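You operate a simulated robot arm through the tools that you are given. There is no shell and no other tool.

You are at the controls of a simulated two-armed robot. One attempt, no reset.

## Task
Test the slab at its three rings and put the orange peg on the pad of the softest.
Fine: use the grey pen tester; it goes back into the grey socket block.

It is judged by the outcome, as a careful person would: the job done as asked, and still so three seconds after it is handed in. It fails if anything else is knocked over, pushed out of place, dropped, spilled or broken.

## Robot
Two 7-joint arms with fingered hands on one trunk that stands fixed in place. Base frame: the origin is at the foot of the trunk, x ahead of it, y to its left, z up. Readings come in mm, rad, newtons and seconds.
The left shoulder is at [60, 138, 922], the right one opposite. With the tool pointing down near the work surface each hand reaches from about 400 to 920 mm from the base axis, measured 20 degrees to its own side. Payload 4 kg a hand.
The tool frame of a hand sits at the grasp point between the pads (the TCP): z along the fingers, y along the line on which they close. The tips reach 36 mm beyond it. Largest opening 120 mm; the body of the gripper starts 42 mm behind the TCP. The gripper is a hand of 5 fingers: y runs from the thumb to the fingers, the wrist lies at [-15, -109, -200] in the tool frame.
Orientation is that of the tool frame in the base frame, as [roll, pitch, yaw] about the fixed x, y, z axes, in that order (R = Rz(yaw) Ry(pitch) Rx(roll)). With the fingers straight down and the wrist toward the robot, the tool's x, y and z point along [0, 1, 0], [1, 0, 0] and [0, 0, -1] of the base frame.

## Interface
- The arms move only by the tool jog_arm. It takes "left_deltas", "right_deltas" or both (then of equal length, played together; a hand with none holds still); each is a list of rows, each an object of numbers (a shift or turn left out is 0): "dx", "dy", "dz": the shift along the base's x, y, z in cm; "wx", "wy", "wz": the turn, a rotation vector about the base's x, y, z in rad. In form: [{"dx": .., "dy": .., "dz": .., "wx": .., "wy": .., "wz": ..}, ...]. A call has 1 to 20 rows; each row is the pose to reach, as a shift and turn from the pose commanded when the call began. Rows are played at 5 a second. More than 50 mm and 0.15 rad between two rows, and nothing of the call is played. A pose out of reach is approached as far as the arm can. The call stops where the force on the tool passes 40 N (or 10 N more than at its start, if that is more) or the arm is blocked; 0.2 s more then pass. In this call time passes only in rows, and 0.2 s behind the last. It gives the time, the measured TCP pose, the force on the tool (base axes), the opening and the grip force at its end, in the units of the frame above (readings bear some noise), with the torque about the TCP (base axes, N m) and any sound that the robot's microphone picked up.
- Cameras (640 x 400 px; columns grow to the right, rows downward): "scene" is now at [57.5, -11.7, 1564.2]; the picture's right is [-0.13, -0.99, 0.00], its down [-0.59, 0.08, -0.80] and it looks along [0.80, -0.10, -0.59] (base axes); focal length 352 px, centre (320, 200). "left" rides on the left gripper at [-69, -79, -131] in its tool frame; the picture's right is [-0.78, -0.29, 0.55], its down [0.55, -0.73, 0.40] and it looks along [0.29, 0.61, 0.74] (tool axes); focal length 222 px, centre (320, 200). "right" rides on the right gripper at [69, -79, -131] in its tool frame; the picture's right is [-0.78, 0.29, -0.55], its down [-0.55, -0.73, 0.40] and it looks along [-0.29, 0.61, 0.74] (tool axes); focal length 222 px, centre (320, 200). There is no depth. A picture from a camera that has moved, and an enlarged one, comes with that camera's place and axes in the base frame and with its lens.
- grab_frame(camera): a new picture of that camera. No time passes.
- lift_body(by): slides the trunk up (or, below 0, down) by that many mm; the arms and the scene camera ride with it, the base frame stays. It gives what a move gives, with no picture.
- move_fingers(index, middle, ring, little, thumb_bend, thumb_turn, hand): sets how far each is bent, from 0 (flat) to 1 (curled in); at 0.3 the hand is open as for a grip, at 0.7 the pads meet at the TCP. One left out holds its place. A second passes; each finger stops where it meets its share of the squeeze, and holds until it gets a number again. It is the only way to open and close the hand. It gives what a move gives, with no picture; readings hold the bend of each and the force on index, middle, ring, little, thumb and palm. thumb_turn goes from beside the hand (0) to across from the fingers (1), as for a grip.
- aim_head(pan, tilt): turns the head with the scene camera to pan (to the left, within 1.501 rad either way) and tilt (down, from -0.506 to 1.204), counted from straight ahead of the robot. It gives what a move gives.
- zoom(camera, box): a new picture of the part [left, top, right, bottom] of that camera's present view, enlarged. No time passes.
- close_job(): hands the job in; it is judged then, once.

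Places have to be worked out from the pictures, the camera data and where the tool is seen. Open the grippers and draw the arms clear of the work before you hand the job in, unless the task says otherwise.

The tools are called after "Request:" by a JSON object that holds its "method" and its "body". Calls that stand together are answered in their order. jog_arm: Moves the arms, as the interface text tells. Its arguments: {"type":"object","properties":{"left_deltas":{"type":"array","items":{"type":"object","properties":{"dx":{"type":"number"},"dy":{"type":"number"},"dz":{"type":"number"},"wx":{"type":"number"},"wy":{"type":"number"},"wz":{"type":"number"}}}},"right_deltas":{"type":"array","items":{"type":"object","properties":{"dx":{"type":"number"},"dy":{"type":"number"},"dz":{"type":"number"},"wx":{"type":"number"},"wy":{"type":"number"},"wz":{"type":"number"}}}}},"required":[]} The other tools are called the same way: lift_body (by) slides the trunk up or down; move_fingers (index, middle, ring, little, thumb_bend, thumb_turn, hand) moves the fingers one by one; aim_head (pan, tilt) turns the head that bears the scene camera; grab_frame (camera) takes a picture; zoom (camera, box) takes an enlarged picture of a part of a camera's view; close_job () hands the job in.

At the start:

```text
time_s: 0.0
left_ee_pos: [616.7, 135.6, 1255.1]
left_tool_rot: [-3.141, 0.0, 1.572]
left_contact_force: [-0.1, 0.2, 0.1]
left_torque: [0.04, 0.02, -0.02]
left_opening: 119.6
left_gripper_force: 0.0
left_shape: jaw
left_bend: [0.3, 0.3, 0.3, 0.3, 0.3, 0.97]
left_finger forces: [0.0, 0.0, 0.0, 0.1, 0.0, 0.1]
right_ee_pos: [482.7, -356.2, 1215.0]
right_tool_rot: [3.141, -0.001, 1.57]
right_contact_force: [-0.9, -0.1, -0.3]
right_torque: [-0.01, 0.03, 0.02]
right_opening: 119.8
right_gripper_force: 0.2
right_shape: jaw
right_bend: [0.3, 0.3, 0.3, 0.3, 0.3, 0.97]
right_finger forces: [0.1, 0.0, 0.0, 0.0, 0.0, 0.1]
trunk travel left (down, up): [-500.0, 90.0]
head pan, tilt: [-0.129, 0.635]
```

scene: 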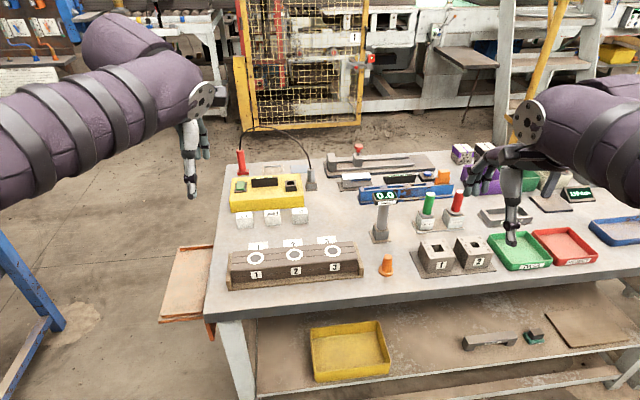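
right: 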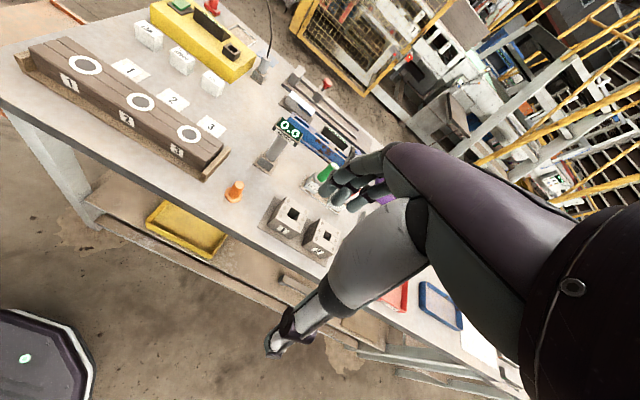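
left: 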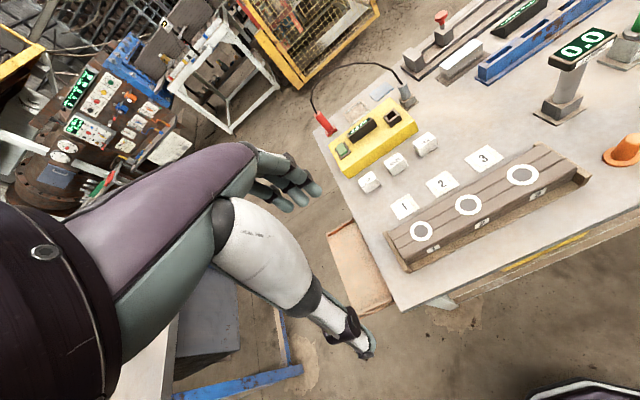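

I'll start by looking closer at the slab, the pen tester with its display, and the peg.

Request:
{"method": "zoom", "body": {"camera": "scene", "box": [210, 220, 410, 345]}}

Request:
{"method": "zoom", "body": {"camera": "scene", "box": [340, 170, 500, 270]}}

Request:
{"method": "zoom", "body": {"camera": "left", "box": [380, 0, 640, 280]}}

Request:
{"method": "zoom", "body": {"camera": "right", "box": [180, 80, 380, 270]}}

```text
3.20 times, centred on (310, 282) of scene
camera zoom: at [57.5, -11.7, 1564.2], right [-0.13, -0.99, 0.0], down [-0.59, 0.08, -0.8], along [0.8, -0.1, -0.59], focal length 1127 px, centre (352, -64)
```

zoom: 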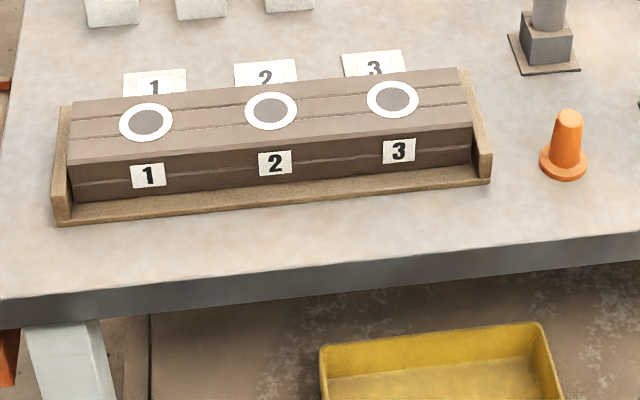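

```text
4.00 times, centred on (420, 220) of scene
camera zoom: at [57.5, -11.7, 1564.2], right [-0.13, -0.99, 0.0], down [-0.59, 0.08, -0.8], along [0.8, -0.1, -0.59], focal length 1408 px, centre (-80, 120)
```

zoom: 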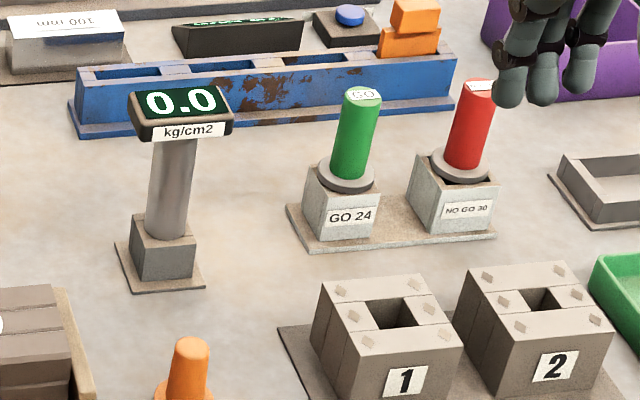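

```text
1.43 times, centred on (510, 140) of left
camera zoom: at [537.0, 66.3, 1386.6], right [-0.29, -0.78, -0.55], down [-0.73, 0.55, -0.4], along [0.61, 0.29, -0.74], focal length 317 px, centre (49, 286)
```

zoom: 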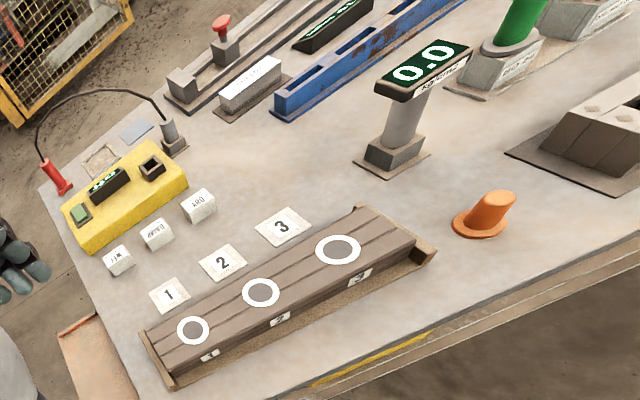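

```text
2.11 times, centred on (280, 175) of right
camera zoom: at [403.8, -287.0, 1347.6], right [0.29, -0.78, 0.55], down [-0.73, -0.55, -0.4], along [0.61, -0.29, -0.74], focal length 468 px, centre (404, 253)
```

zoom: 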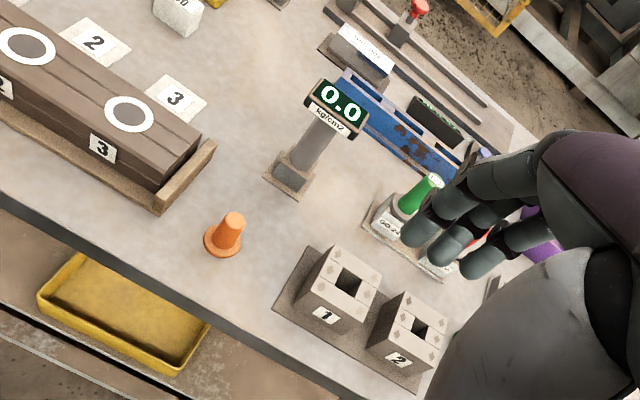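

The tester stands upright in its block at about (806, -287). The ring centres are near x 706, y 71, -28 and -127, with the slab top at about z 914. The peg is near (671, -266) and the table at about z 853. Next I'll look at the pads and the right hand up close.

Request:
{"method": "zoom", "body": {"camera": "scene", "box": [430, 90, 590, 260]}}

Request:
{"method": "zoom", "body": {"camera": "scene", "box": [220, 195, 380, 295]}}

Request:
{"method": "zoom", "body": {"camera": "scene", "box": [350, 180, 420, 285]}}

Request:
{"method": "zoom", "body": {"camera": "scene", "box": [140, 80, 240, 210]}}

```text
2.35 times, centred on (510, 175) of scene
camera zoom: at [57.5, -11.7, 1564.2], right [-0.13, -0.99, 0.0], down [-0.59, 0.08, -0.8], along [0.8, -0.1, -0.59], focal length 828 px, centre (-127, 259)
```

zoom: 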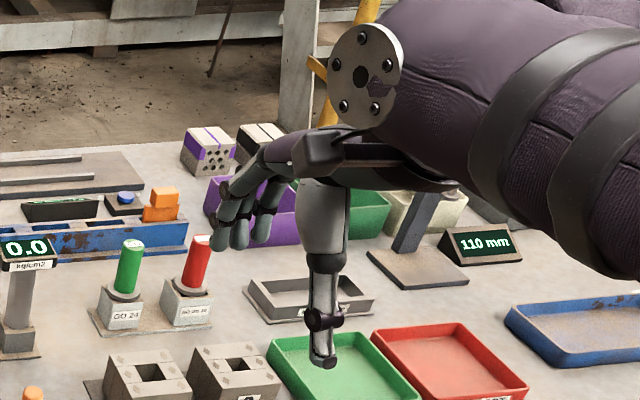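

```text
4.00 times, centred on (300, 245) of scene
camera zoom: at [57.5, -11.7, 1564.2], right [-0.13, -0.99, 0.0], down [-0.59, 0.08, -0.8], along [0.8, -0.1, -0.59], focal length 1408 px, centre (400, 20)
```

zoom: 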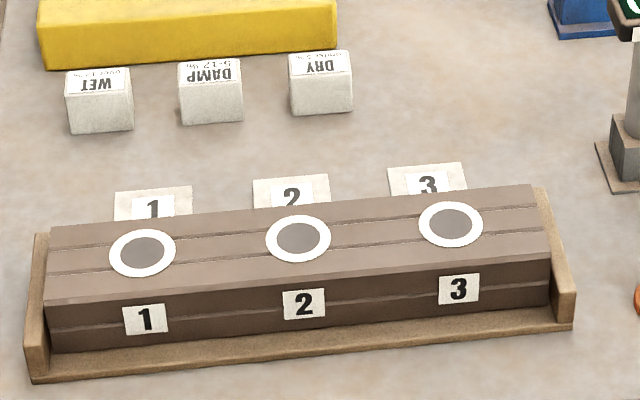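

```text
3.81 times, centred on (385, 232) of scene
camera zoom: at [57.5, -11.7, 1564.2], right [-0.13, -0.99, 0.0], down [-0.59, 0.08, -0.8], along [0.8, -0.1, -0.59], focal length 1341 px, centre (72, 76)
```

zoom: 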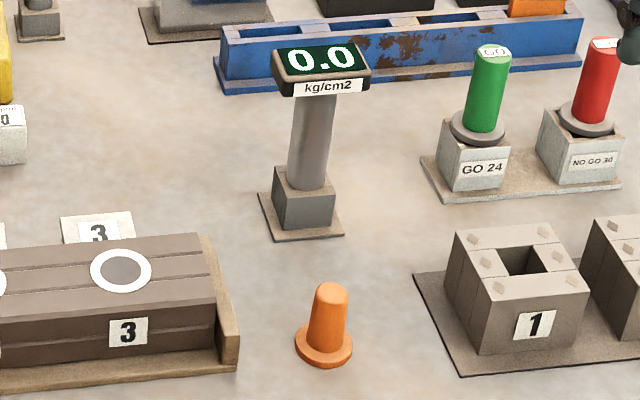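

```text
3.08 times, centred on (190, 145) of scene
camera zoom: at [57.5, -11.7, 1564.2], right [-0.13, -0.99, 0.0], down [-0.59, 0.08, -0.8], along [0.8, -0.1, -0.59], focal length 1084 px, centre (720, 369)
```

zoom: 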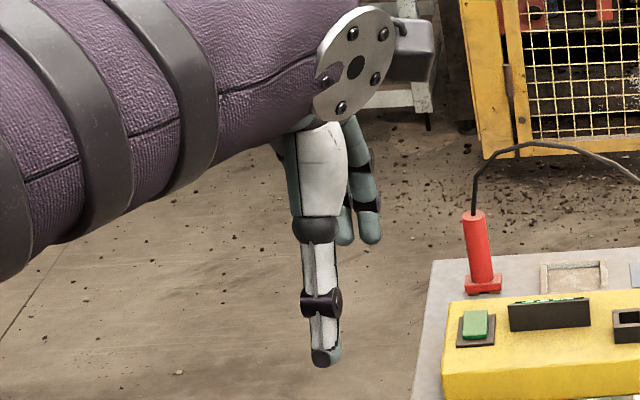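

The peg sits right where the hand would approach the tester, so I'll shift it onto a pad first and correct it later if needed. I'm moving the right hand to hover above the peg with the fingers down.

Request:
{"method": "jog_arm", "body": {"right_deltas": [{"dx": 2.3, "dy": 1.1, "dz": -2.5}, {"dx": 4.7, "dy": 2.2, "dz": -5.0}, {"dx": 7.0, "dy": 3.3, "dz": -7.5}, {"dx": 9.4, "dy": 4.5, "dz": -10.0}, {"dx": 11.7, "dy": 5.6, "dz": -12.5}, {"dx": 14.1, "dy": 6.7, "dz": -15.0}, {"dx": 16.4, "dy": 7.8, "dz": -17.5}, {"dx": 18.8, "dy": 9.0, "dz": -20.0}]}}

```text
time_s: 1.8
left_ee_pos: [618.2, 137.3, 1254.7]
left_tool_rot: [-3.14, 0.001, 1.57]
left_contact_force: [0.1, -0.1, 0.5]
left_torque: [0.02, 0.01, -0.04]
left_opening: 119.7
left_gripper_force: 0.1
left_shape: jaw
left_bend: [0.3, 0.3, 0.3, 0.3, 0.3, 0.97]
left_finger forces: [0.0, 0.1, 0.1, 0.0, 0.0, 0.0]
right_ee_pos: [672.6, -266.9, 1012.4]
right_tool_rot: [-3.14, 0.0, 1.571]
right_contact_force: [-0.1, -0.1, -1.1]
right_torque: [0.0, 0.01, -0.01]
right_opening: 119.8
right_gripper_force: 0.1
right_shape: jaw
right_bend: [0.3, 0.3, 0.3, 0.3, 0.3, 0.97]
right_finger forces: [0.0, 0.0, 0.1, 0.0, 0.0, 0.0]
trunk travel left (down, up): [-500.0, 90.0]
head pan, tilt: [-0.129, 0.635]
```

The right hand is at about (672, -266, 1012). I'll check the views.

Request:
{"method": "grab_frame", "body": {"camera": "scene"}}

Request:
{"method": "grab_frame", "body": {"camera": "right"}}

Request:
{"method": "grab_frame", "body": {"camera": "left"}}

```text
taken
camera scene: at [58.7, -11.3, 1564.2], right [-0.13, -0.99, 0.0], down [-0.59, 0.08, -0.8], along [0.8, -0.1, -0.59], focal length 352 px, centre (320, 200)
```

scene: 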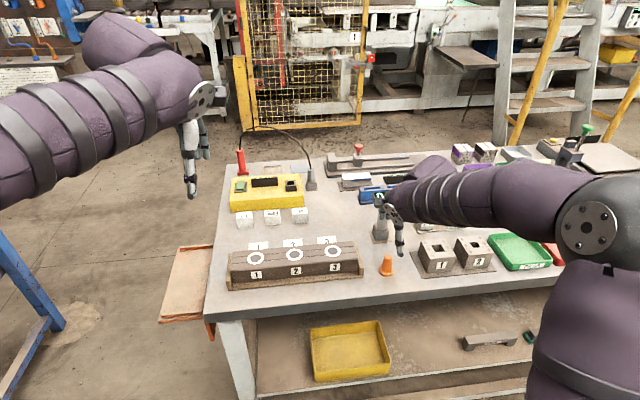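

```text
taken
camera right: at [594.0, -198.7, 1144.5], right [0.29, -0.78, 0.55], down [-0.74, -0.55, -0.4], along [0.61, -0.29, -0.74], focal length 222 px, centre (320, 200)
```

right: 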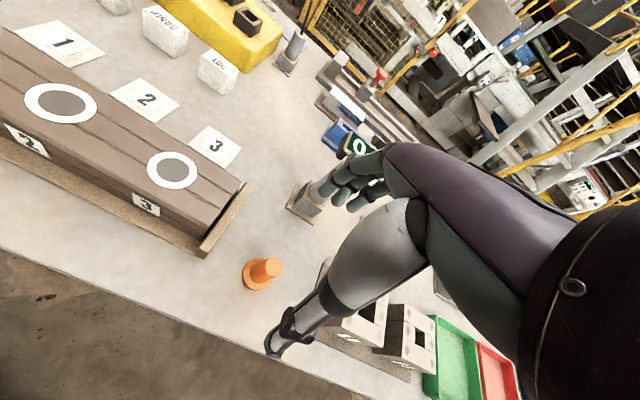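

```text
taken
camera left: at [538.2, 66.6, 1386.0], right [-0.29, -0.79, -0.55], down [-0.74, 0.55, -0.4], along [0.61, 0.29, -0.74], focal length 222 px, centre (320, 200)
```

left: 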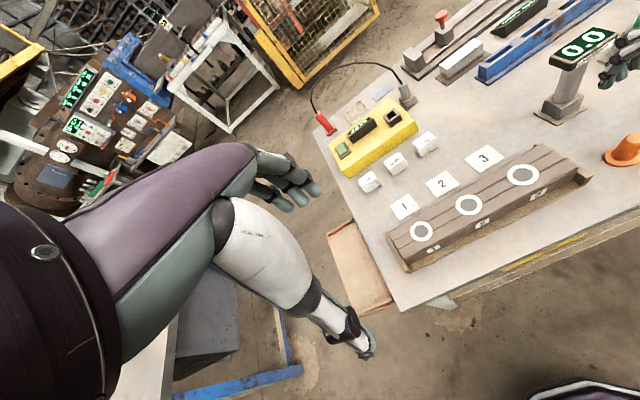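

Zooming with the right hand camera will refine the peg position.

Request:
{"method": "zoom", "body": {"camera": "right", "box": [200, 210, 330, 310]}}

Request:
{"method": "zoom", "body": {"camera": "scene", "box": [350, 180, 430, 285]}}

```text
4.00 times, centred on (265, 260) of right
camera zoom: at [594.0, -198.7, 1144.5], right [0.29, -0.78, 0.55], down [-0.74, -0.55, -0.4], along [0.61, -0.29, -0.74], focal length 888 px, centre (540, -40)
```

zoom: 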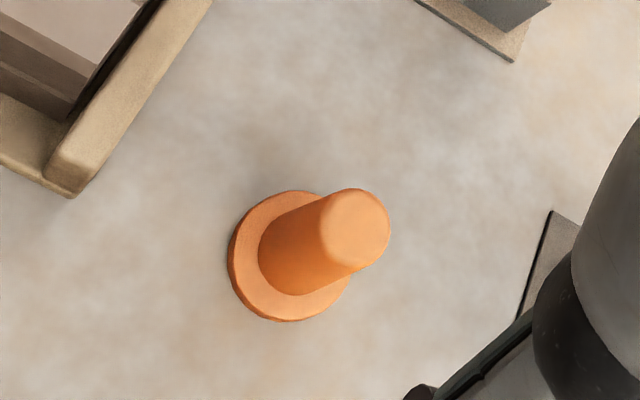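

```text
3.81 times, centred on (390, 232) of scene
camera zoom: at [58.7, -11.3, 1564.2], right [-0.13, -0.99, 0.0], down [-0.59, 0.08, -0.8], along [0.8, -0.1, -0.59], focal length 1341 px, centre (53, 76)
```

zoom: 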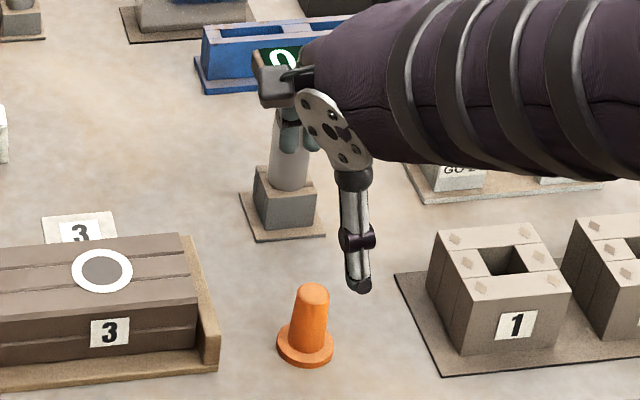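

The peg is at about (673.5, -270) with its top near z 909. I'll narrow the hand opening before going down so the knuckles stay well away from the tester display.

Request:
{"method": "move_fingers", "body": {"hand": "right", "index": 0.45, "middle": 0.45, "ring": 0.45, "little": 0.45, "thumb_bend": 0.45}}

Request:
{"method": "grab_frame", "body": {"camera": "right"}}

Request:
{"method": "zoom", "body": {"camera": "scene", "box": [350, 180, 430, 285]}}

Request:
{"method": "zoom", "body": {"camera": "left", "box": [520, 0, 640, 180]}}

```text
time_s: 2.8
left_ee_pos: [615.5, 135.6, 1255.4]
left_tool_rot: [3.14, 0.001, 1.572]
left_contact_force: [0.2, -0.1, 0.2]
left_torque: [0.03, 0.0, 0.02]
left_opening: 119.8
left_gripper_force: 0.1
left_shape: jaw
left_bend: [0.3, 0.3, 0.3, 0.3, 0.3, 0.97]
left_finger forces: [0.1, 0.0, 0.1, 0.1, 0.0, 0.0]
right_ee_pos: [670.4, -268.9, 1012.9]
right_tool_rot: [3.141, 0.0, 1.569]
right_contact_force: [-0.1, -0.6, -0.4]
right_torque: [0.03, -0.02, -0.01]
right_opening: 75.5
right_gripper_force: 0.0
right_shape: fingers
right_bend: [0.45, 0.45, 0.45, 0.45, 0.45, 0.97]
right_finger forces: [0.1, 0.1, 0.0, 0.0, 0.0, 0.0]
trunk travel left (down, up): [-500.0, 90.0]
head pan, tilt: [-0.129, 0.635]
```

```text
taken
camera right: at [592.8, -199.1, 1145.4], right [0.29, -0.78, 0.55], down [-0.73, -0.55, -0.4], along [0.61, -0.29, -0.74], focal length 222 px, centre (320, 200)
```

right: 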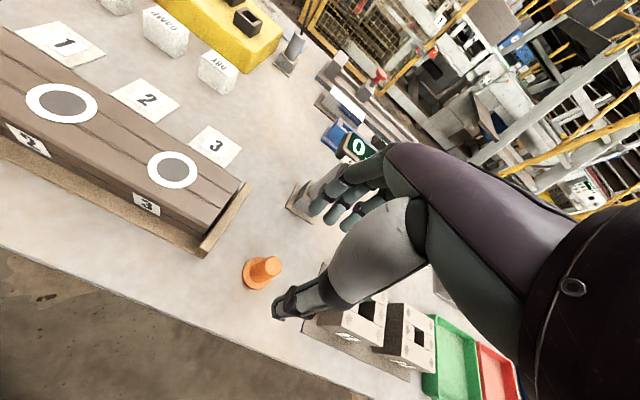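

```text
3.81 times, centred on (390, 232) of scene
camera zoom: at [57.5, -11.7, 1564.2], right [-0.13, -0.99, 0.0], down [-0.59, 0.08, -0.8], along [0.8, -0.1, -0.59], focal length 1341 px, centre (53, 76)
```

zoom: 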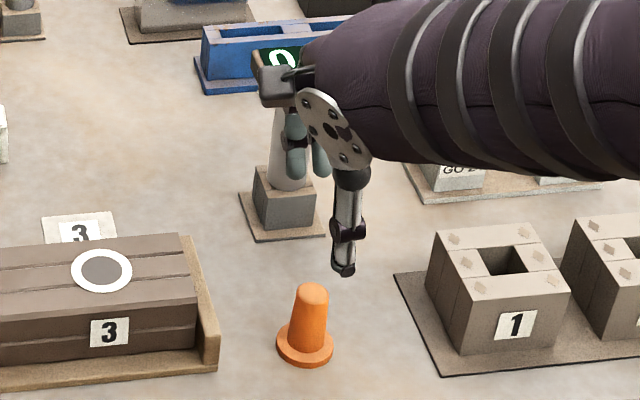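

```text
2.22 times, centred on (580, 90) of left
camera zoom: at [537.1, 66.3, 1386.6], right [-0.29, -0.78, -0.55], down [-0.73, 0.55, -0.4], along [0.61, 0.29, -0.74], focal length 494 px, centre (-258, 444)
```

zoom: 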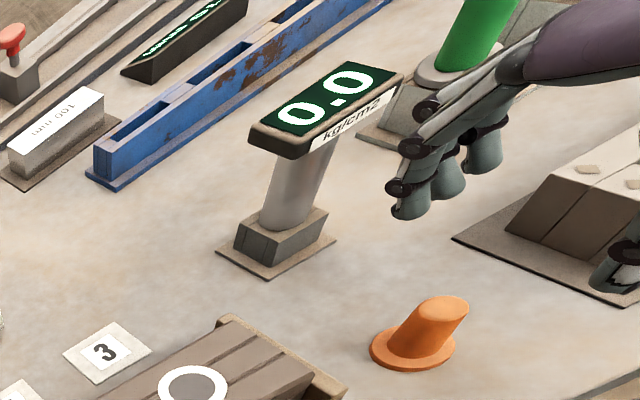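

The hand is centred over the peg and clear of the tester, with the opening at 75 mm. I'm lowering straight down to a TCP height of about 902.

Request:
{"method": "jog_arm", "body": {"right_deltas": [{"dx": 0.2, "dy": -0.2, "dz": -2.5}, {"dx": 0.2, "dy": -0.2, "dz": -5.0}, {"dx": 0.2, "dy": -0.2, "dz": -7.5}, {"dx": 0.2, "dy": -0.2, "dz": -9.5}, {"dx": 0.2, "dy": -0.2, "dz": -11.0}]}}

Request:
{"method": "grab_frame", "body": {"camera": "right"}}

Request:
{"method": "zoom", "body": {"camera": "scene", "box": [350, 180, 430, 285]}}

Request:
{"method": "zoom", "body": {"camera": "left", "box": [520, 0, 640, 180]}}

```text
time_s: 4.0
left_ee_pos: [616.7, 135.4, 1254.1]
left_tool_rot: [-3.141, 0.0, 1.571]
left_contact_force: [0.2, 0.4, -0.8]
left_torque: [0.0, -0.03, 0.01]
left_opening: 120.0
left_gripper_force: 0.0
left_shape: jaw
left_bend: [0.3, 0.3, 0.3, 0.3, 0.3, 0.97]
left_finger forces: [0.0, 0.0, 0.0, 0.0, 0.0, 0.0]
right_ee_pos: [673.0, -269.8, 904.2]
right_tool_rot: [3.141, -0.001, 1.571]
right_contact_force: [-0.4, 0.7, 0.6]
right_torque: [0.0, -0.04, 0.0]
right_opening: 75.5
right_gripper_force: 0.0
right_shape: fingers
right_bend: [0.45, 0.45, 0.45, 0.45, 0.45, 0.97]
right_finger forces: [0.1, 0.0, 0.1, 0.0, 0.0, 0.1]
trunk travel left (down, up): [-500.0, 90.0]
head pan, tilt: [-0.129, 0.635]
```

```text
taken
camera right: at [594.6, -199.6, 1037.1], right [0.29, -0.78, 0.55], down [-0.74, -0.55, -0.4], along [0.61, -0.29, -0.74], focal length 222 px, centre (320, 200)
```

right: 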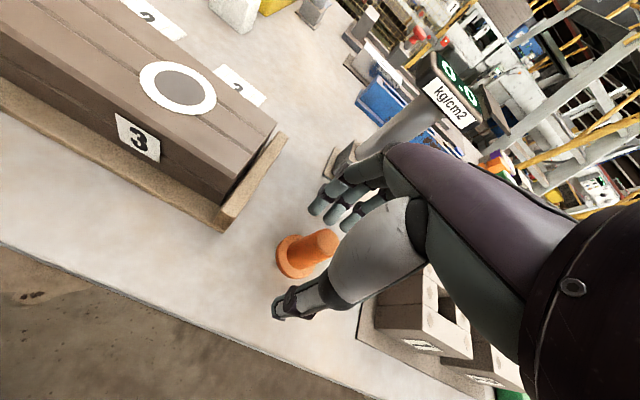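

```text
3.81 times, centred on (390, 232) of scene
camera zoom: at [57.8, -11.7, 1564.2], right [-0.13, -0.99, 0.0], down [-0.59, 0.08, -0.8], along [0.8, -0.1, -0.59], focal length 1341 px, centre (53, 76)
```

zoom: 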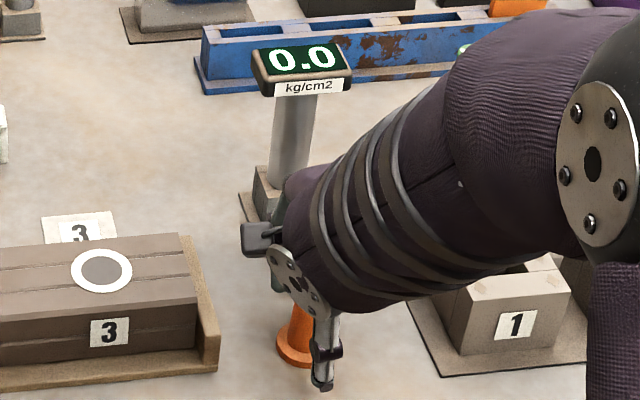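

```text
2.22 times, centred on (580, 90) of left
camera zoom: at [537.4, 66.2, 1386.4], right [-0.29, -0.78, -0.55], down [-0.74, 0.55, -0.4], along [0.61, 0.29, -0.74], focal length 494 px, centre (-258, 444)
```

zoom: 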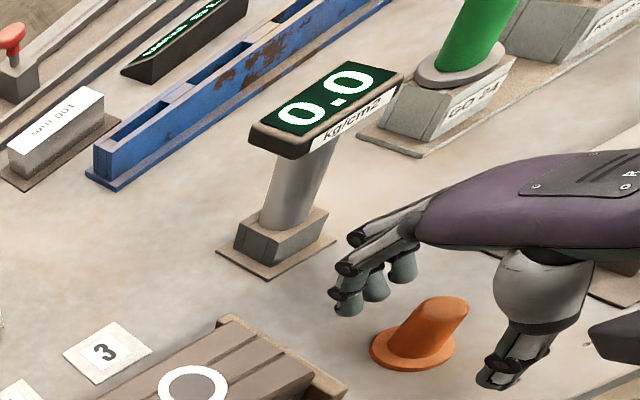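

The peg is well between the fingers and thumb. I'll close the index, middle and thumb on it.

Request:
{"method": "move_fingers", "body": {"hand": "right", "index": 0.6, "middle": 0.6, "ring": 0.6, "thumb_bend": 0.6}}

Request:
{"method": "zoom", "body": {"camera": "left", "box": [520, 0, 640, 180]}}

Request:
{"method": "zoom", "body": {"camera": "right", "box": [220, 140, 420, 340]}}

```text
time_s: 5.0
left_ee_pos: [616.5, 136.1, 1255.3]
left_tool_rot: [3.141, 0.0, 1.572]
left_contact_force: [0.5, 0.9, -0.2]
left_torque: [0.03, 0.04, -0.01]
left_opening: 119.5
left_gripper_force: 0.1
left_shape: jaw
left_bend: [0.3, 0.3, 0.3, 0.3, 0.3, 0.97]
left_finger forces: [0.0, 0.1, 0.0, 0.1, 0.0, 0.0]
right_ee_pos: [672.7, -269.6, 904.9]
right_tool_rot: [3.141, 0.0, 1.57]
right_contact_force: [0.3, 0.3, -0.5]
right_torque: [0.0, 0.0, 0.01]
right_opening: 30.3
right_gripper_force: 0.1
right_shape: fingers
right_bend: [0.6, 0.6, 0.6, 0.45, 0.6, 0.97]
right_finger forces: [0.0, 0.1, 0.0, 0.0, 0.0, 0.1]
trunk travel left (down, up): [-500.0, 90.0]
head pan, tilt: [-0.129, 0.635]
```

```text
2.22 times, centred on (580, 90) of left
camera zoom: at [537.1, 66.3, 1386.5], right [-0.29, -0.78, -0.55], down [-0.73, 0.55, -0.4], along [0.61, 0.29, -0.74], focal length 494 px, centre (-258, 444)
```

zoom: 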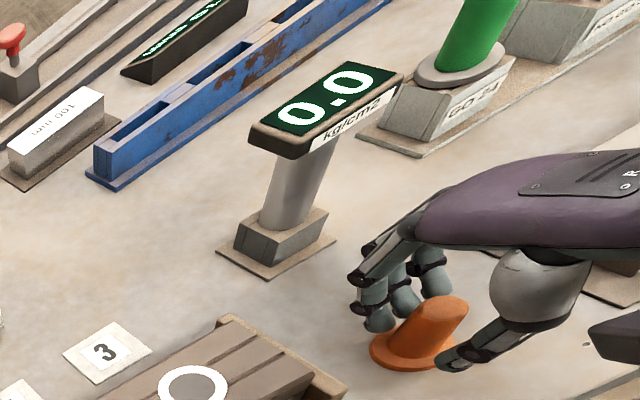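

```text
2.00 times, centred on (320, 240) of right
camera zoom: at [594.4, -199.4, 1037.5], right [0.29, -0.78, 0.55], down [-0.73, -0.55, -0.4], along [0.61, -0.29, -0.74], focal length 444 px, centre (320, 120)
```

zoom: 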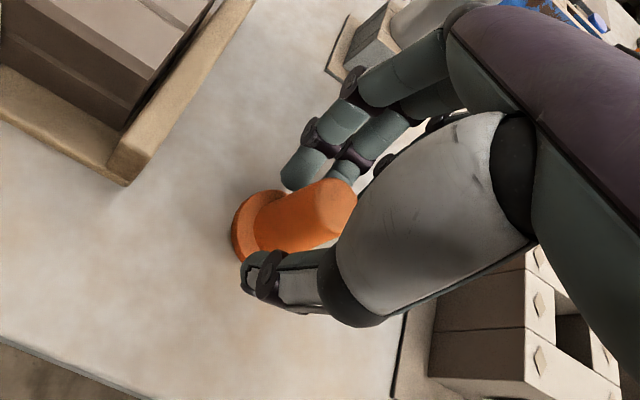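

It's nearly touching. Now I'll close to a firm grip.

Request:
{"method": "move_fingers", "body": {"hand": "right", "index": 0.7, "middle": 0.7, "ring": 0.7, "thumb_bend": 0.7}}

Request:
{"method": "zoom", "body": {"camera": "left", "box": [520, 0, 640, 180]}}

Request:
{"method": "zoom", "body": {"camera": "right", "box": [220, 140, 420, 340]}}

```text
time_s: 6.0
left_ee_pos: [616.5, 135.9, 1256.3]
left_tool_rot: [3.141, 0.0, 1.571]
left_contact_force: [0.0, -0.1, -0.2]
left_torque: [0.02, -0.01, -0.01]
left_opening: 119.7
left_gripper_force: 0.1
left_shape: jaw
left_bend: [0.3, 0.3, 0.3, 0.3, 0.3, 0.97]
left_finger forces: [0.0, 0.0, 0.1, 0.0, 0.1, 0.0]
right_ee_pos: [672.2, -268.0, 905.7]
right_tool_rot: [3.141, -0.001, 1.572]
right_contact_force: [-0.4, -0.4, -0.5]
right_torque: [0.01, -0.01, 0.01]
right_opening: 15.2
right_gripper_force: 6.0
right_shape: fingers
right_bend: [0.67, 0.68, 0.7, 0.45, 0.66, 0.96]
right_finger forces: [3.2, 3.2, 0.0, 0.0, 6.0, 0.0]
trunk travel left (down, up): [-500.0, 90.0]
head pan, tilt: [-0.129, 0.635]
```

```text
2.22 times, centred on (580, 90) of left
camera zoom: at [537.1, 66.3, 1386.5], right [-0.29, -0.78, -0.55], down [-0.73, 0.55, -0.4], along [0.61, 0.29, -0.74], focal length 494 px, centre (-258, 444)
```

zoom: 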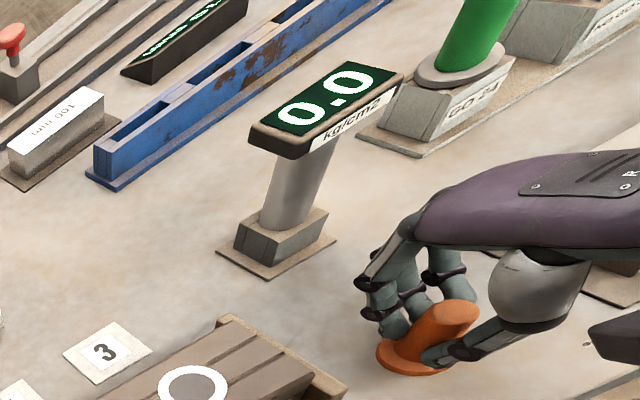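

```text
2.00 times, centred on (320, 240) of right
camera zoom: at [594.4, -199.5, 1037.5], right [0.29, -0.78, 0.55], down [-0.73, -0.55, -0.4], along [0.61, -0.29, -0.74], focal length 444 px, centre (320, 120)
```

zoom: 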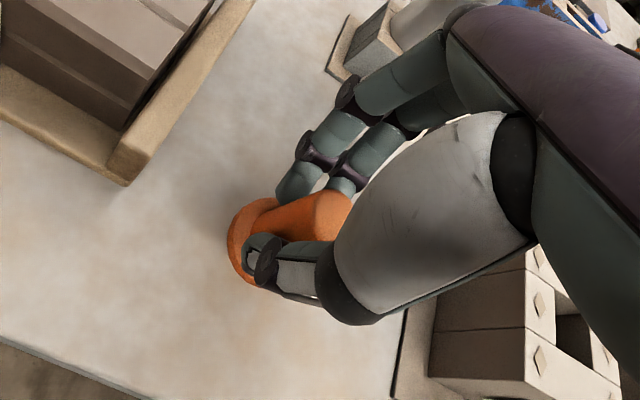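

It's gripped at about 6 N, but the peg may lean slightly. I'll lift 3 cm gently and inspect.

Request:
{"method": "jog_arm", "body": {"right_deltas": [{"dz": 0.5}, {"dz": 1.0}, {"dz": 1.5}, {"dz": 2.0}, {"dz": 2.5}, {"dz": 3.0}]}}

Request:
{"method": "zoom", "body": {"camera": "left", "box": [520, 0, 640, 180]}}

Request:
{"method": "zoom", "body": {"camera": "right", "box": [220, 140, 420, 340]}}

Request:
{"method": "zoom", "body": {"camera": "scene", "box": [350, 220, 430, 300]}}

```text
time_s: 7.4
left_ee_pos: [617.1, 135.5, 1254.6]
left_tool_rot: [-3.141, 0.0, 1.57]
left_contact_force: [0.9, 0.0, 0.2]
left_torque: [-0.03, -0.01, 0.04]
left_opening: 119.7
left_gripper_force: 0.0
left_shape: jaw
left_bend: [0.3, 0.3, 0.3, 0.3, 0.3, 0.97]
left_finger forces: [0.0, 0.1, 0.0, 0.1, 0.1, 0.1]
right_ee_pos: [672.4, -267.5, 933.7]
right_tool_rot: [3.139, -0.001, 1.57]
right_contact_force: [0.5, 0.2, 0.2]
right_torque: [0.01, -0.01, 0.01]
right_opening: 15.1
right_gripper_force: 6.1
right_shape: fingers
right_bend: [0.67, 0.68, 0.7, 0.45, 0.66, 0.96]
right_finger forces: [3.2, 3.2, 0.0, 0.0, 6.0, 0.0]
trunk travel left (down, up): [-500.0, 90.0]
head pan, tilt: [-0.129, 0.635]
```

```text
2.22 times, centred on (580, 90) of left
camera zoom: at [537.1, 66.3, 1386.6], right [-0.29, -0.78, -0.55], down [-0.73, 0.55, -0.4], along [0.61, 0.29, -0.74], focal length 494 px, centre (-258, 444)
```

zoom: 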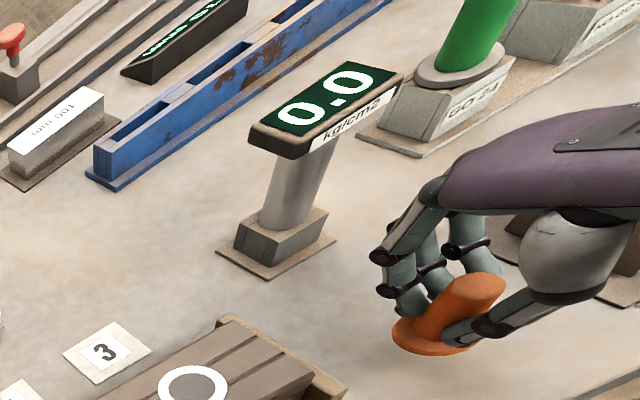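

```text
2.00 times, centred on (320, 240) of right
camera zoom: at [593.8, -199.1, 1066.7], right [0.29, -0.78, 0.55], down [-0.73, -0.55, -0.4], along [0.61, -0.29, -0.74], focal length 444 px, centre (320, 120)
```

zoom: 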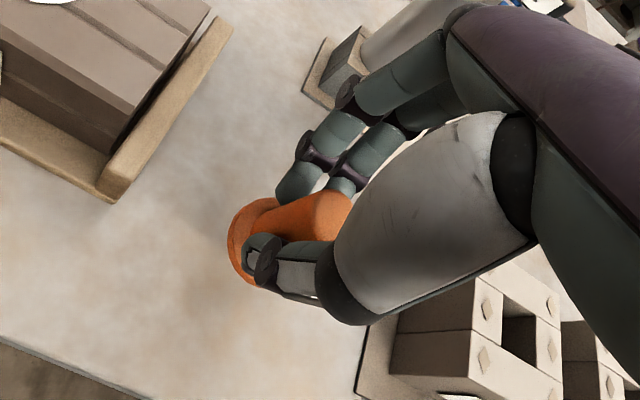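

```text
5.00 times, centred on (390, 260) of scene
camera zoom: at [57.5, -11.7, 1564.2], right [-0.13, -0.99, 0.0], down [-0.59, 0.08, -0.8], along [0.8, -0.1, -0.59], focal length 1761 px, centre (-30, -100)
```

zoom: 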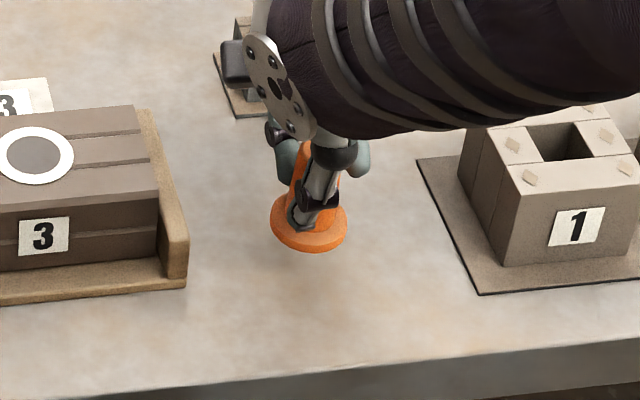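

The peg is held and lifted, leaning roughly 12° towards -y. I'll raise it, then carry it over the slab toward pad 2 while yawing the hand so the thumb won't come near the slab's back edge.

Request:
{"method": "jog_arm", "body": {"right_deltas": [{"dz": 2.5}, {"dz": 5.0}, {"dz": 8.0}, {"dx": 1.3, "dy": 2.4, "dz": 9, "wz": 0.08}, {"dx": 2.6, "dy": 4.8, "dz": 9, "wz": 0.16}, {"dx": 3.9, "dy": 7.2, "dz": 9, "wz": 0.24}, {"dx": 5.2, "dy": 9.6, "dz": 9, "wz": 0.32}, {"dx": 6.5, "dy": 12.0, "dz": 9, "wz": 0.4}, {"dx": 7.8, "dy": 14.4, "dz": 9, "wz": 0.48}, {"dx": 9.1, "dy": 16.8, "dz": 9, "wz": 0.56}, {"dx": 10.4, "dy": 19.2, "dz": 9, "wz": 0.64}, {"dx": 11.7, "dy": 21.6, "dz": 9, "wz": 0.72}, {"dx": 13.0, "dy": 24.0, "dz": 9, "wz": 0.8}]}}

Request:
{"method": "grab_frame", "body": {"camera": "left"}}

Request:
{"method": "grab_frame", "body": {"camera": "right"}}

Request:
{"method": "grab_frame", "body": {"camera": "scene"}}

```text
time_s: 10.2
left_ee_pos: [616.1, 136.4, 1255.2]
left_tool_rot: [3.141, 0.002, 1.573]
left_contact_force: [0.7, 1.3, 0.7]
left_torque: [-0.01, -0.01, 0.0]
left_opening: 119.7
left_gripper_force: 0.1
left_shape: jaw
left_bend: [0.3, 0.3, 0.3, 0.3, 0.3, 0.97]
left_finger forces: [0.0, 0.0, 0.0, 0.1, 0.0, 0.0]
right_ee_pos: [804.1, -25.5, 1026.1]
right_tool_rot: [-3.14, 0.0, 2.372]
right_contact_force: [0.6, 0.2, -0.2]
right_torque: [-0.01, 0.01, 0.03]
right_opening: 14.6
right_gripper_force: 5.5
right_shape: fingers
right_bend: [0.67, 0.68, 0.7, 0.45, 0.66, 0.96]
right_finger forces: [3.2, 3.2, 0.0, 0.0, 5.9, 0.0]
trunk travel left (down, up): [-500.0, 90.0]
head pan, tilt: [-0.129, 0.635]
```

```text
taken
camera left: at [538.0, 66.9, 1386.1], right [-0.29, -0.79, -0.55], down [-0.74, 0.55, -0.4], along [0.61, 0.29, -0.74], focal length 222 px, centre (320, 200)
```

left: 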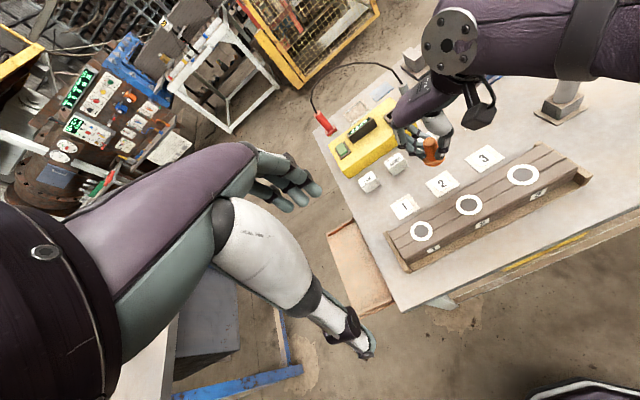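

```text
taken
camera right: at [699.4, -35.2, 1157.8], right [0.77, -0.34, 0.55], down [-0.12, -0.91, -0.4], along [0.63, 0.24, -0.74], focal length 222 px, centre (320, 200)
```

right: 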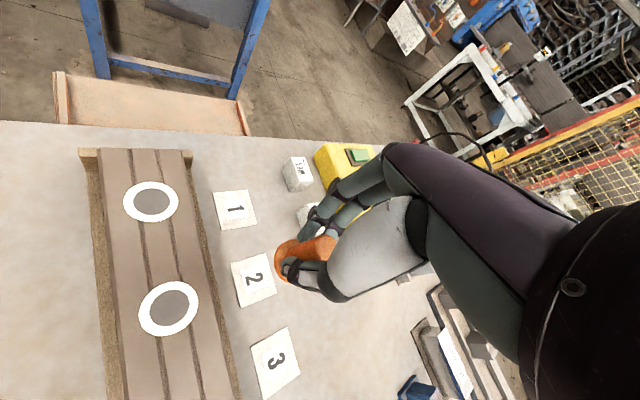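

```text
taken
camera scene: at [58.4, -11.0, 1564.2], right [-0.13, -0.99, 0.0], down [-0.59, 0.08, -0.8], along [0.8, -0.1, -0.59], focal length 352 px, centre (320, 200)
```

scene: 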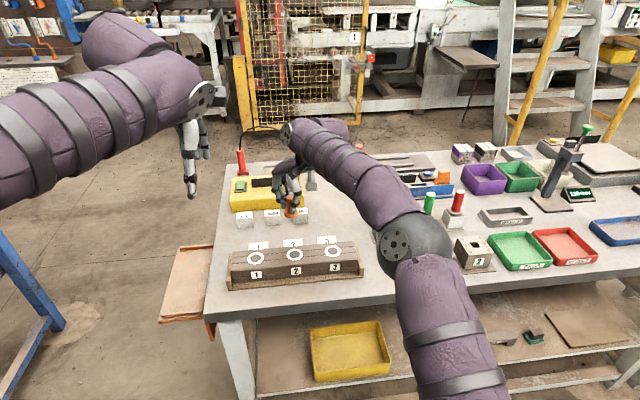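

Pad 2's centre comes out at about (804, -30). I'll zoom in on the held peg to judge its tilt.

Request:
{"method": "zoom", "body": {"camera": "left", "box": [380, 90, 500, 210]}}

Request:
{"method": "zoom", "body": {"camera": "scene", "box": [250, 160, 350, 260]}}

Request:
{"method": "zoom", "body": {"camera": "right", "box": [200, 160, 380, 340]}}

```text
3.33 times, centred on (440, 150) of left
camera zoom: at [538.0, 66.9, 1386.1], right [-0.29, -0.79, -0.55], down [-0.74, 0.55, -0.4], along [0.61, 0.29, -0.74], focal length 740 px, centre (-80, 367)
```

zoom: 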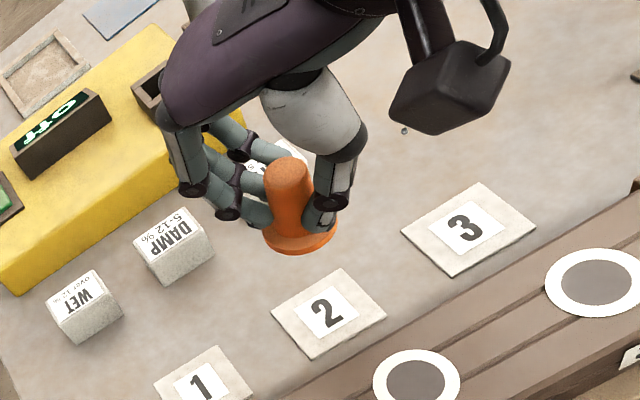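

```text
4.00 times, centred on (300, 210) of scene
camera zoom: at [58.4, -11.0, 1564.2], right [-0.13, -0.99, 0.0], down [-0.59, 0.08, -0.8], along [0.8, -0.1, -0.59], focal length 1408 px, centre (400, 160)
```

zoom: 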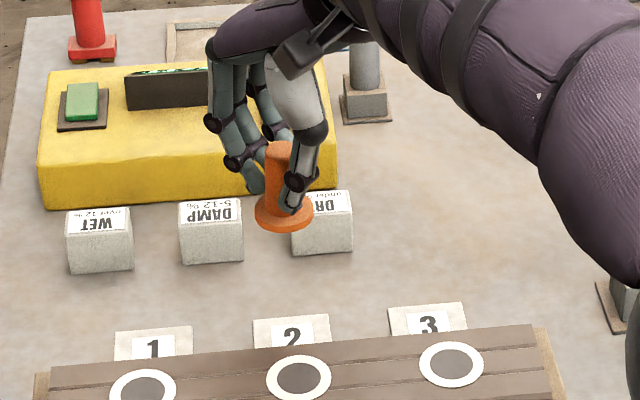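

```text
2.22 times, centred on (290, 250) of right
camera zoom: at [699.4, -35.2, 1157.8], right [0.77, -0.34, 0.55], down [-0.12, -0.91, -0.4], along [0.63, 0.24, -0.74], focal length 494 px, centre (387, 89)
```

zoom: 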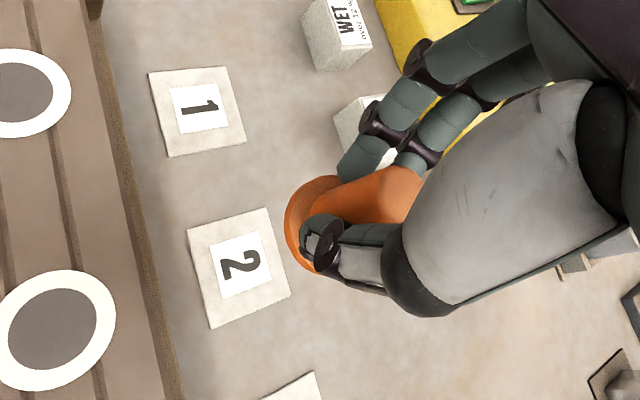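

The peg's top leans about 0.18 rad toward +x. I'll counter-rotate the hand to make the peg upright, correct the position, and come down partway.

Request:
{"method": "jog_arm", "body": {"right_deltas": [{"dx": 0.2, "wy": -0.09, "wx": -0.025}, {"dx": 0.4, "wy": -0.18, "wx": -0.05}, {"dx": 0.5, "dz": -2.5, "wy": -0.18, "wx": -0.05}, {"dx": 0.5, "dz": -5.0, "wy": -0.18, "wx": -0.05}, {"dx": 0.5, "dz": -7.5, "wy": -0.18, "wx": -0.05}, {"dx": 0.5, "dz": -9.0, "wy": -0.18, "wx": -0.05}]}}

Request:
{"method": "zoom", "body": {"camera": "left", "box": [380, 120, 500, 240]}}

Request:
{"method": "zoom", "body": {"camera": "scene", "box": [250, 180, 350, 280]}}

Request:
{"method": "zoom", "body": {"camera": "right", "box": [200, 160, 380, 340]}}

```text
time_s: 11.6
left_ee_pos: [617.0, 136.2, 1254.5]
left_tool_rot: [-3.141, 0.001, 1.571]
left_contact_force: [-0.3, -0.7, 0.1]
left_torque: [-0.04, 0.03, -0.01]
left_opening: 119.6
left_gripper_force: 0.0
left_shape: jaw
left_bend: [0.3, 0.3, 0.3, 0.3, 0.3, 0.97]
left_finger forces: [0.0, 0.0, 0.0, 0.0, 0.0, 0.1]
right_ee_pos: [808.5, -28.4, 933.6]
right_tool_rot: [3.051, 0.164, 2.364]
right_contact_force: [-0.3, 0.4, -0.3]
right_torque: [-0.02, 0.01, 0.01]
right_opening: 14.5
right_gripper_force: 5.6
right_shape: fingers
right_bend: [0.67, 0.68, 0.7, 0.45, 0.66, 0.96]
right_finger forces: [3.1, 3.2, 0.0, 0.0, 5.8, 0.1]
trunk travel left (down, up): [-500.0, 90.0]
head pan, tilt: [-0.129, 0.635]
```

```text
3.33 times, centred on (440, 180) of left
camera zoom: at [537.2, 66.3, 1386.5], right [-0.29, -0.78, -0.55], down [-0.73, 0.55, -0.4], along [0.61, 0.29, -0.74], focal length 740 px, centre (-80, 267)
```

zoom: 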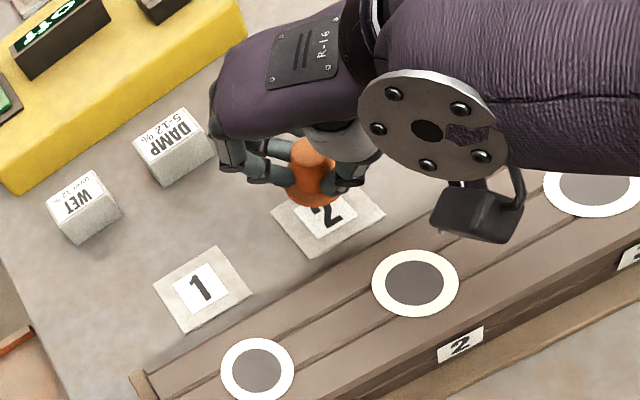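

```text
4.00 times, centred on (300, 230) of scene
camera zoom: at [57.7, -11.7, 1564.2], right [-0.13, -0.99, 0.0], down [-0.59, 0.08, -0.8], along [0.8, -0.1, -0.59], focal length 1408 px, centre (400, 80)
```

zoom: 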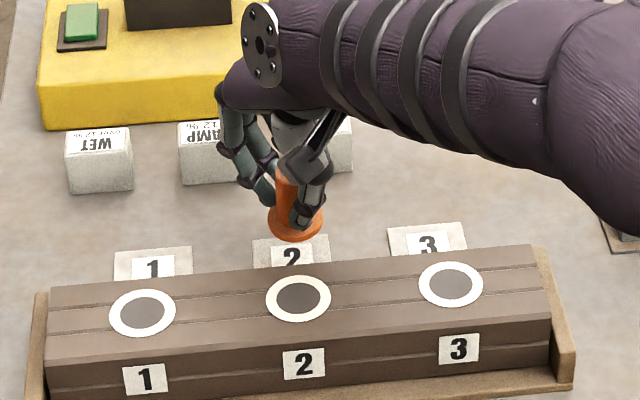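

```text
2.22 times, centred on (290, 250) of right
camera zoom: at [681.8, -31.4, 1045.3], right [0.65, -0.31, 0.69], down [-0.05, -0.93, -0.37], along [0.76, 0.21, -0.62], focal length 494 px, centre (387, 89)
```

zoom: 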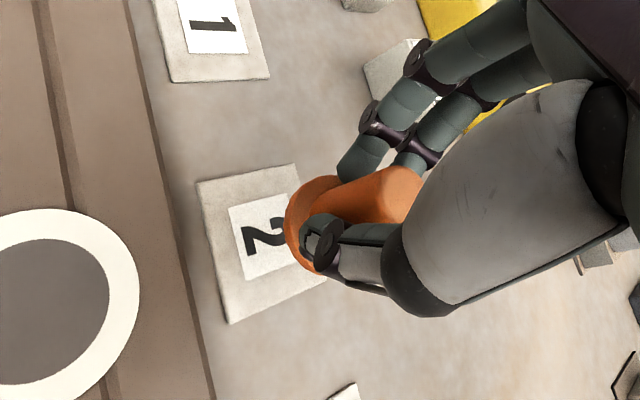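

The peg now looks upright and is over pad 2. I'll lower toward the pad in small steps with a slight nudge.

Request:
{"method": "jog_arm", "body": {"right_deltas": [{"dy": 0.2, "dz": -1.0}, {"dy": 0.2, "dz": -2.0}, {"dy": 0.2, "dz": -2.5}]}}

Request:
{"method": "zoom", "body": {"camera": "left", "box": [390, 130, 490, 230]}}

Request:
{"method": "zoom", "body": {"camera": "right", "box": [200, 160, 380, 340]}}

```text
time_s: 12.4
left_ee_pos: [616.3, 136.5, 1255.0]
left_tool_rot: [3.141, 0.0, 1.571]
left_contact_force: [-1.1, 0.4, -0.5]
left_torque: [0.01, -0.01, 0.03]
left_opening: 119.5
left_gripper_force: 0.0
left_shape: jaw
left_bend: [0.3, 0.3, 0.3, 0.3, 0.3, 0.97]
left_finger forces: [0.0, 0.0, 0.1, 0.0, 0.1, 0.0]
right_ee_pos: [809.4, -26.4, 909.5]
right_tool_rot: [3.053, 0.163, 2.365]
right_contact_force: [1.3, -0.4, 0.2]
right_torque: [-0.01, -0.02, -0.03]
right_opening: 14.6
right_gripper_force: 6.0
right_shape: fingers
right_bend: [0.67, 0.68, 0.7, 0.45, 0.66, 0.96]
right_finger forces: [3.2, 3.2, 0.0, 0.0, 5.8, 0.0]
trunk travel left (down, up): [-500.0, 90.0]
head pan, tilt: [-0.129, 0.635]
```

```text
4.00 times, centred on (440, 180) of left
camera zoom: at [537.2, 66.3, 1386.5], right [-0.29, -0.78, -0.55], down [-0.73, 0.55, -0.4], along [0.61, 0.29, -0.74], focal length 888 px, centre (-160, 280)
```

zoom: 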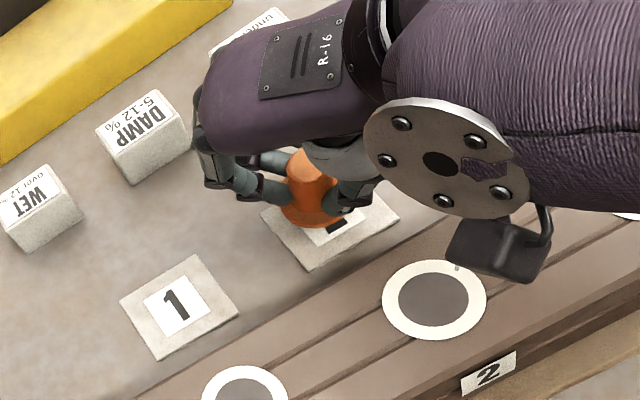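

```text
2.22 times, centred on (290, 250) of right
camera zoom: at [682.6, -28.6, 1021.8], right [0.65, -0.31, 0.69], down [-0.05, -0.93, -0.37], along [0.76, 0.21, -0.62], focal length 494 px, centre (387, 89)
```

zoom: 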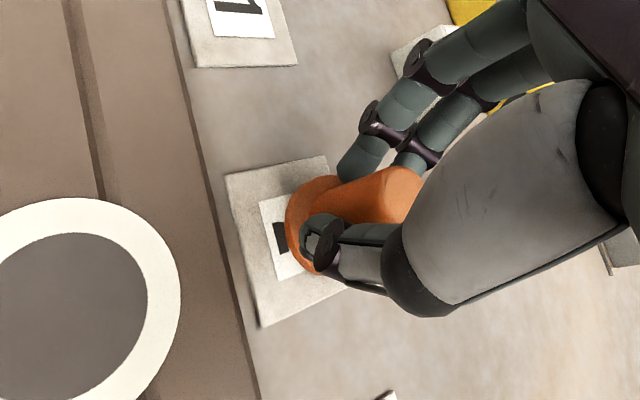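

The peg is a few mm above the pad, offset by roughly +5 mm in x and +2 mm in y. I'll correct that and go down a bit more.

Request:
{"method": "jog_arm", "body": {"right_deltas": [{"dx": -0.4, "dy": -0.2, "dz": 0.0}, {"dx": -0.45, "dy": -0.2, "dz": -0.3}, {"dx": -0.45, "dy": -0.2, "dz": -0.5}]}}

Request:
{"method": "zoom", "body": {"camera": "left", "box": [390, 130, 490, 230]}}

Request:
{"method": "zoom", "body": {"camera": "right", "box": [200, 160, 380, 340]}}

Request:
{"method": "zoom", "body": {"camera": "scene", "box": [250, 190, 340, 280]}}

```text
time_s: 13.2
left_ee_pos: [616.1, 136.0, 1255.8]
left_tool_rot: [-3.141, -0.001, 1.57]
left_contact_force: [0.2, -0.3, -0.3]
left_torque: [0.01, 0.04, -0.02]
left_opening: 119.8
left_gripper_force: 0.1
left_shape: jaw
left_bend: [0.3, 0.3, 0.3, 0.3, 0.3, 0.97]
left_finger forces: [0.1, 0.0, 0.0, 0.0, 0.0, 0.0]
right_ee_pos: [802.4, -27.4, 905.3]
right_tool_rot: [3.051, 0.166, 2.364]
right_contact_force: [1.3, -0.8, 5.8]
right_torque: [0.0, 0.01, -0.03]
right_opening: 13.8
right_gripper_force: 7.6
right_shape: fingers
right_bend: [0.67, 0.68, 0.7, 0.45, 0.67, 0.96]
right_finger forces: [4.0, 4.9, 0.0, 0.1, 6.7, 0.0]
trunk travel left (down, up): [-500.0, 90.0]
head pan, tilt: [-0.129, 0.635]
```

```text
4.00 times, centred on (440, 180) of left
camera zoom: at [536.7, 66.4, 1386.8], right [-0.29, -0.78, -0.55], down [-0.73, 0.55, -0.4], along [0.61, 0.29, -0.74], focal length 888 px, centre (-160, 280)
```

zoom: 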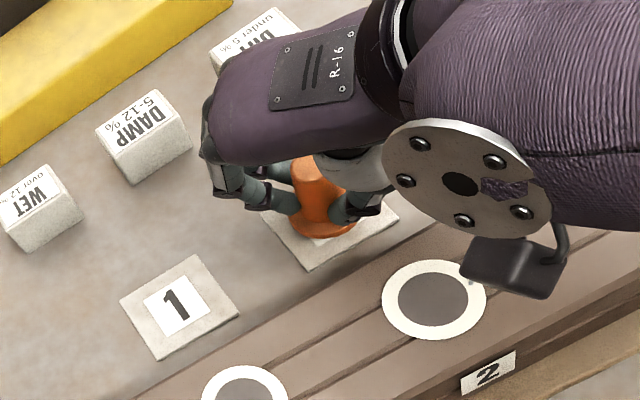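

```text
2.22 times, centred on (290, 250) of right
camera zoom: at [676.5, -29.5, 1017.8], right [0.65, -0.31, 0.69], down [-0.05, -0.93, -0.37], along [0.76, 0.21, -0.62], focal length 494 px, centre (387, 89)
```

zoom: 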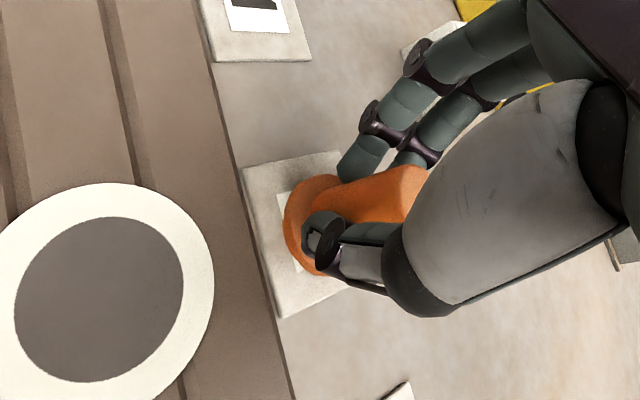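

```text
4.44 times, centred on (295, 235) of scene
camera zoom: at [57.1, -11.6, 1564.3], right [-0.13, -0.99, 0.0], down [-0.59, 0.08, -0.8], along [0.8, -0.1, -0.59], focal length 1565 px, centre (431, 44)
```

zoom: 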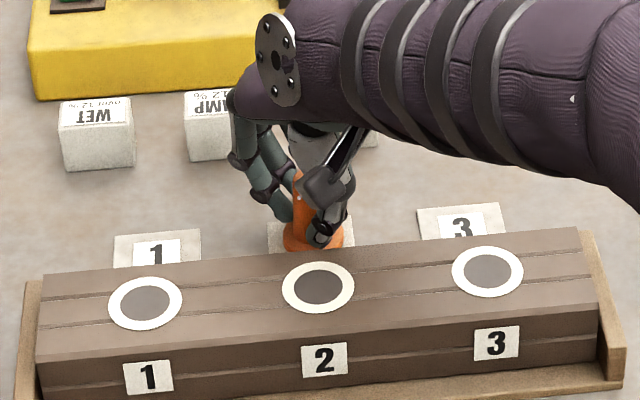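

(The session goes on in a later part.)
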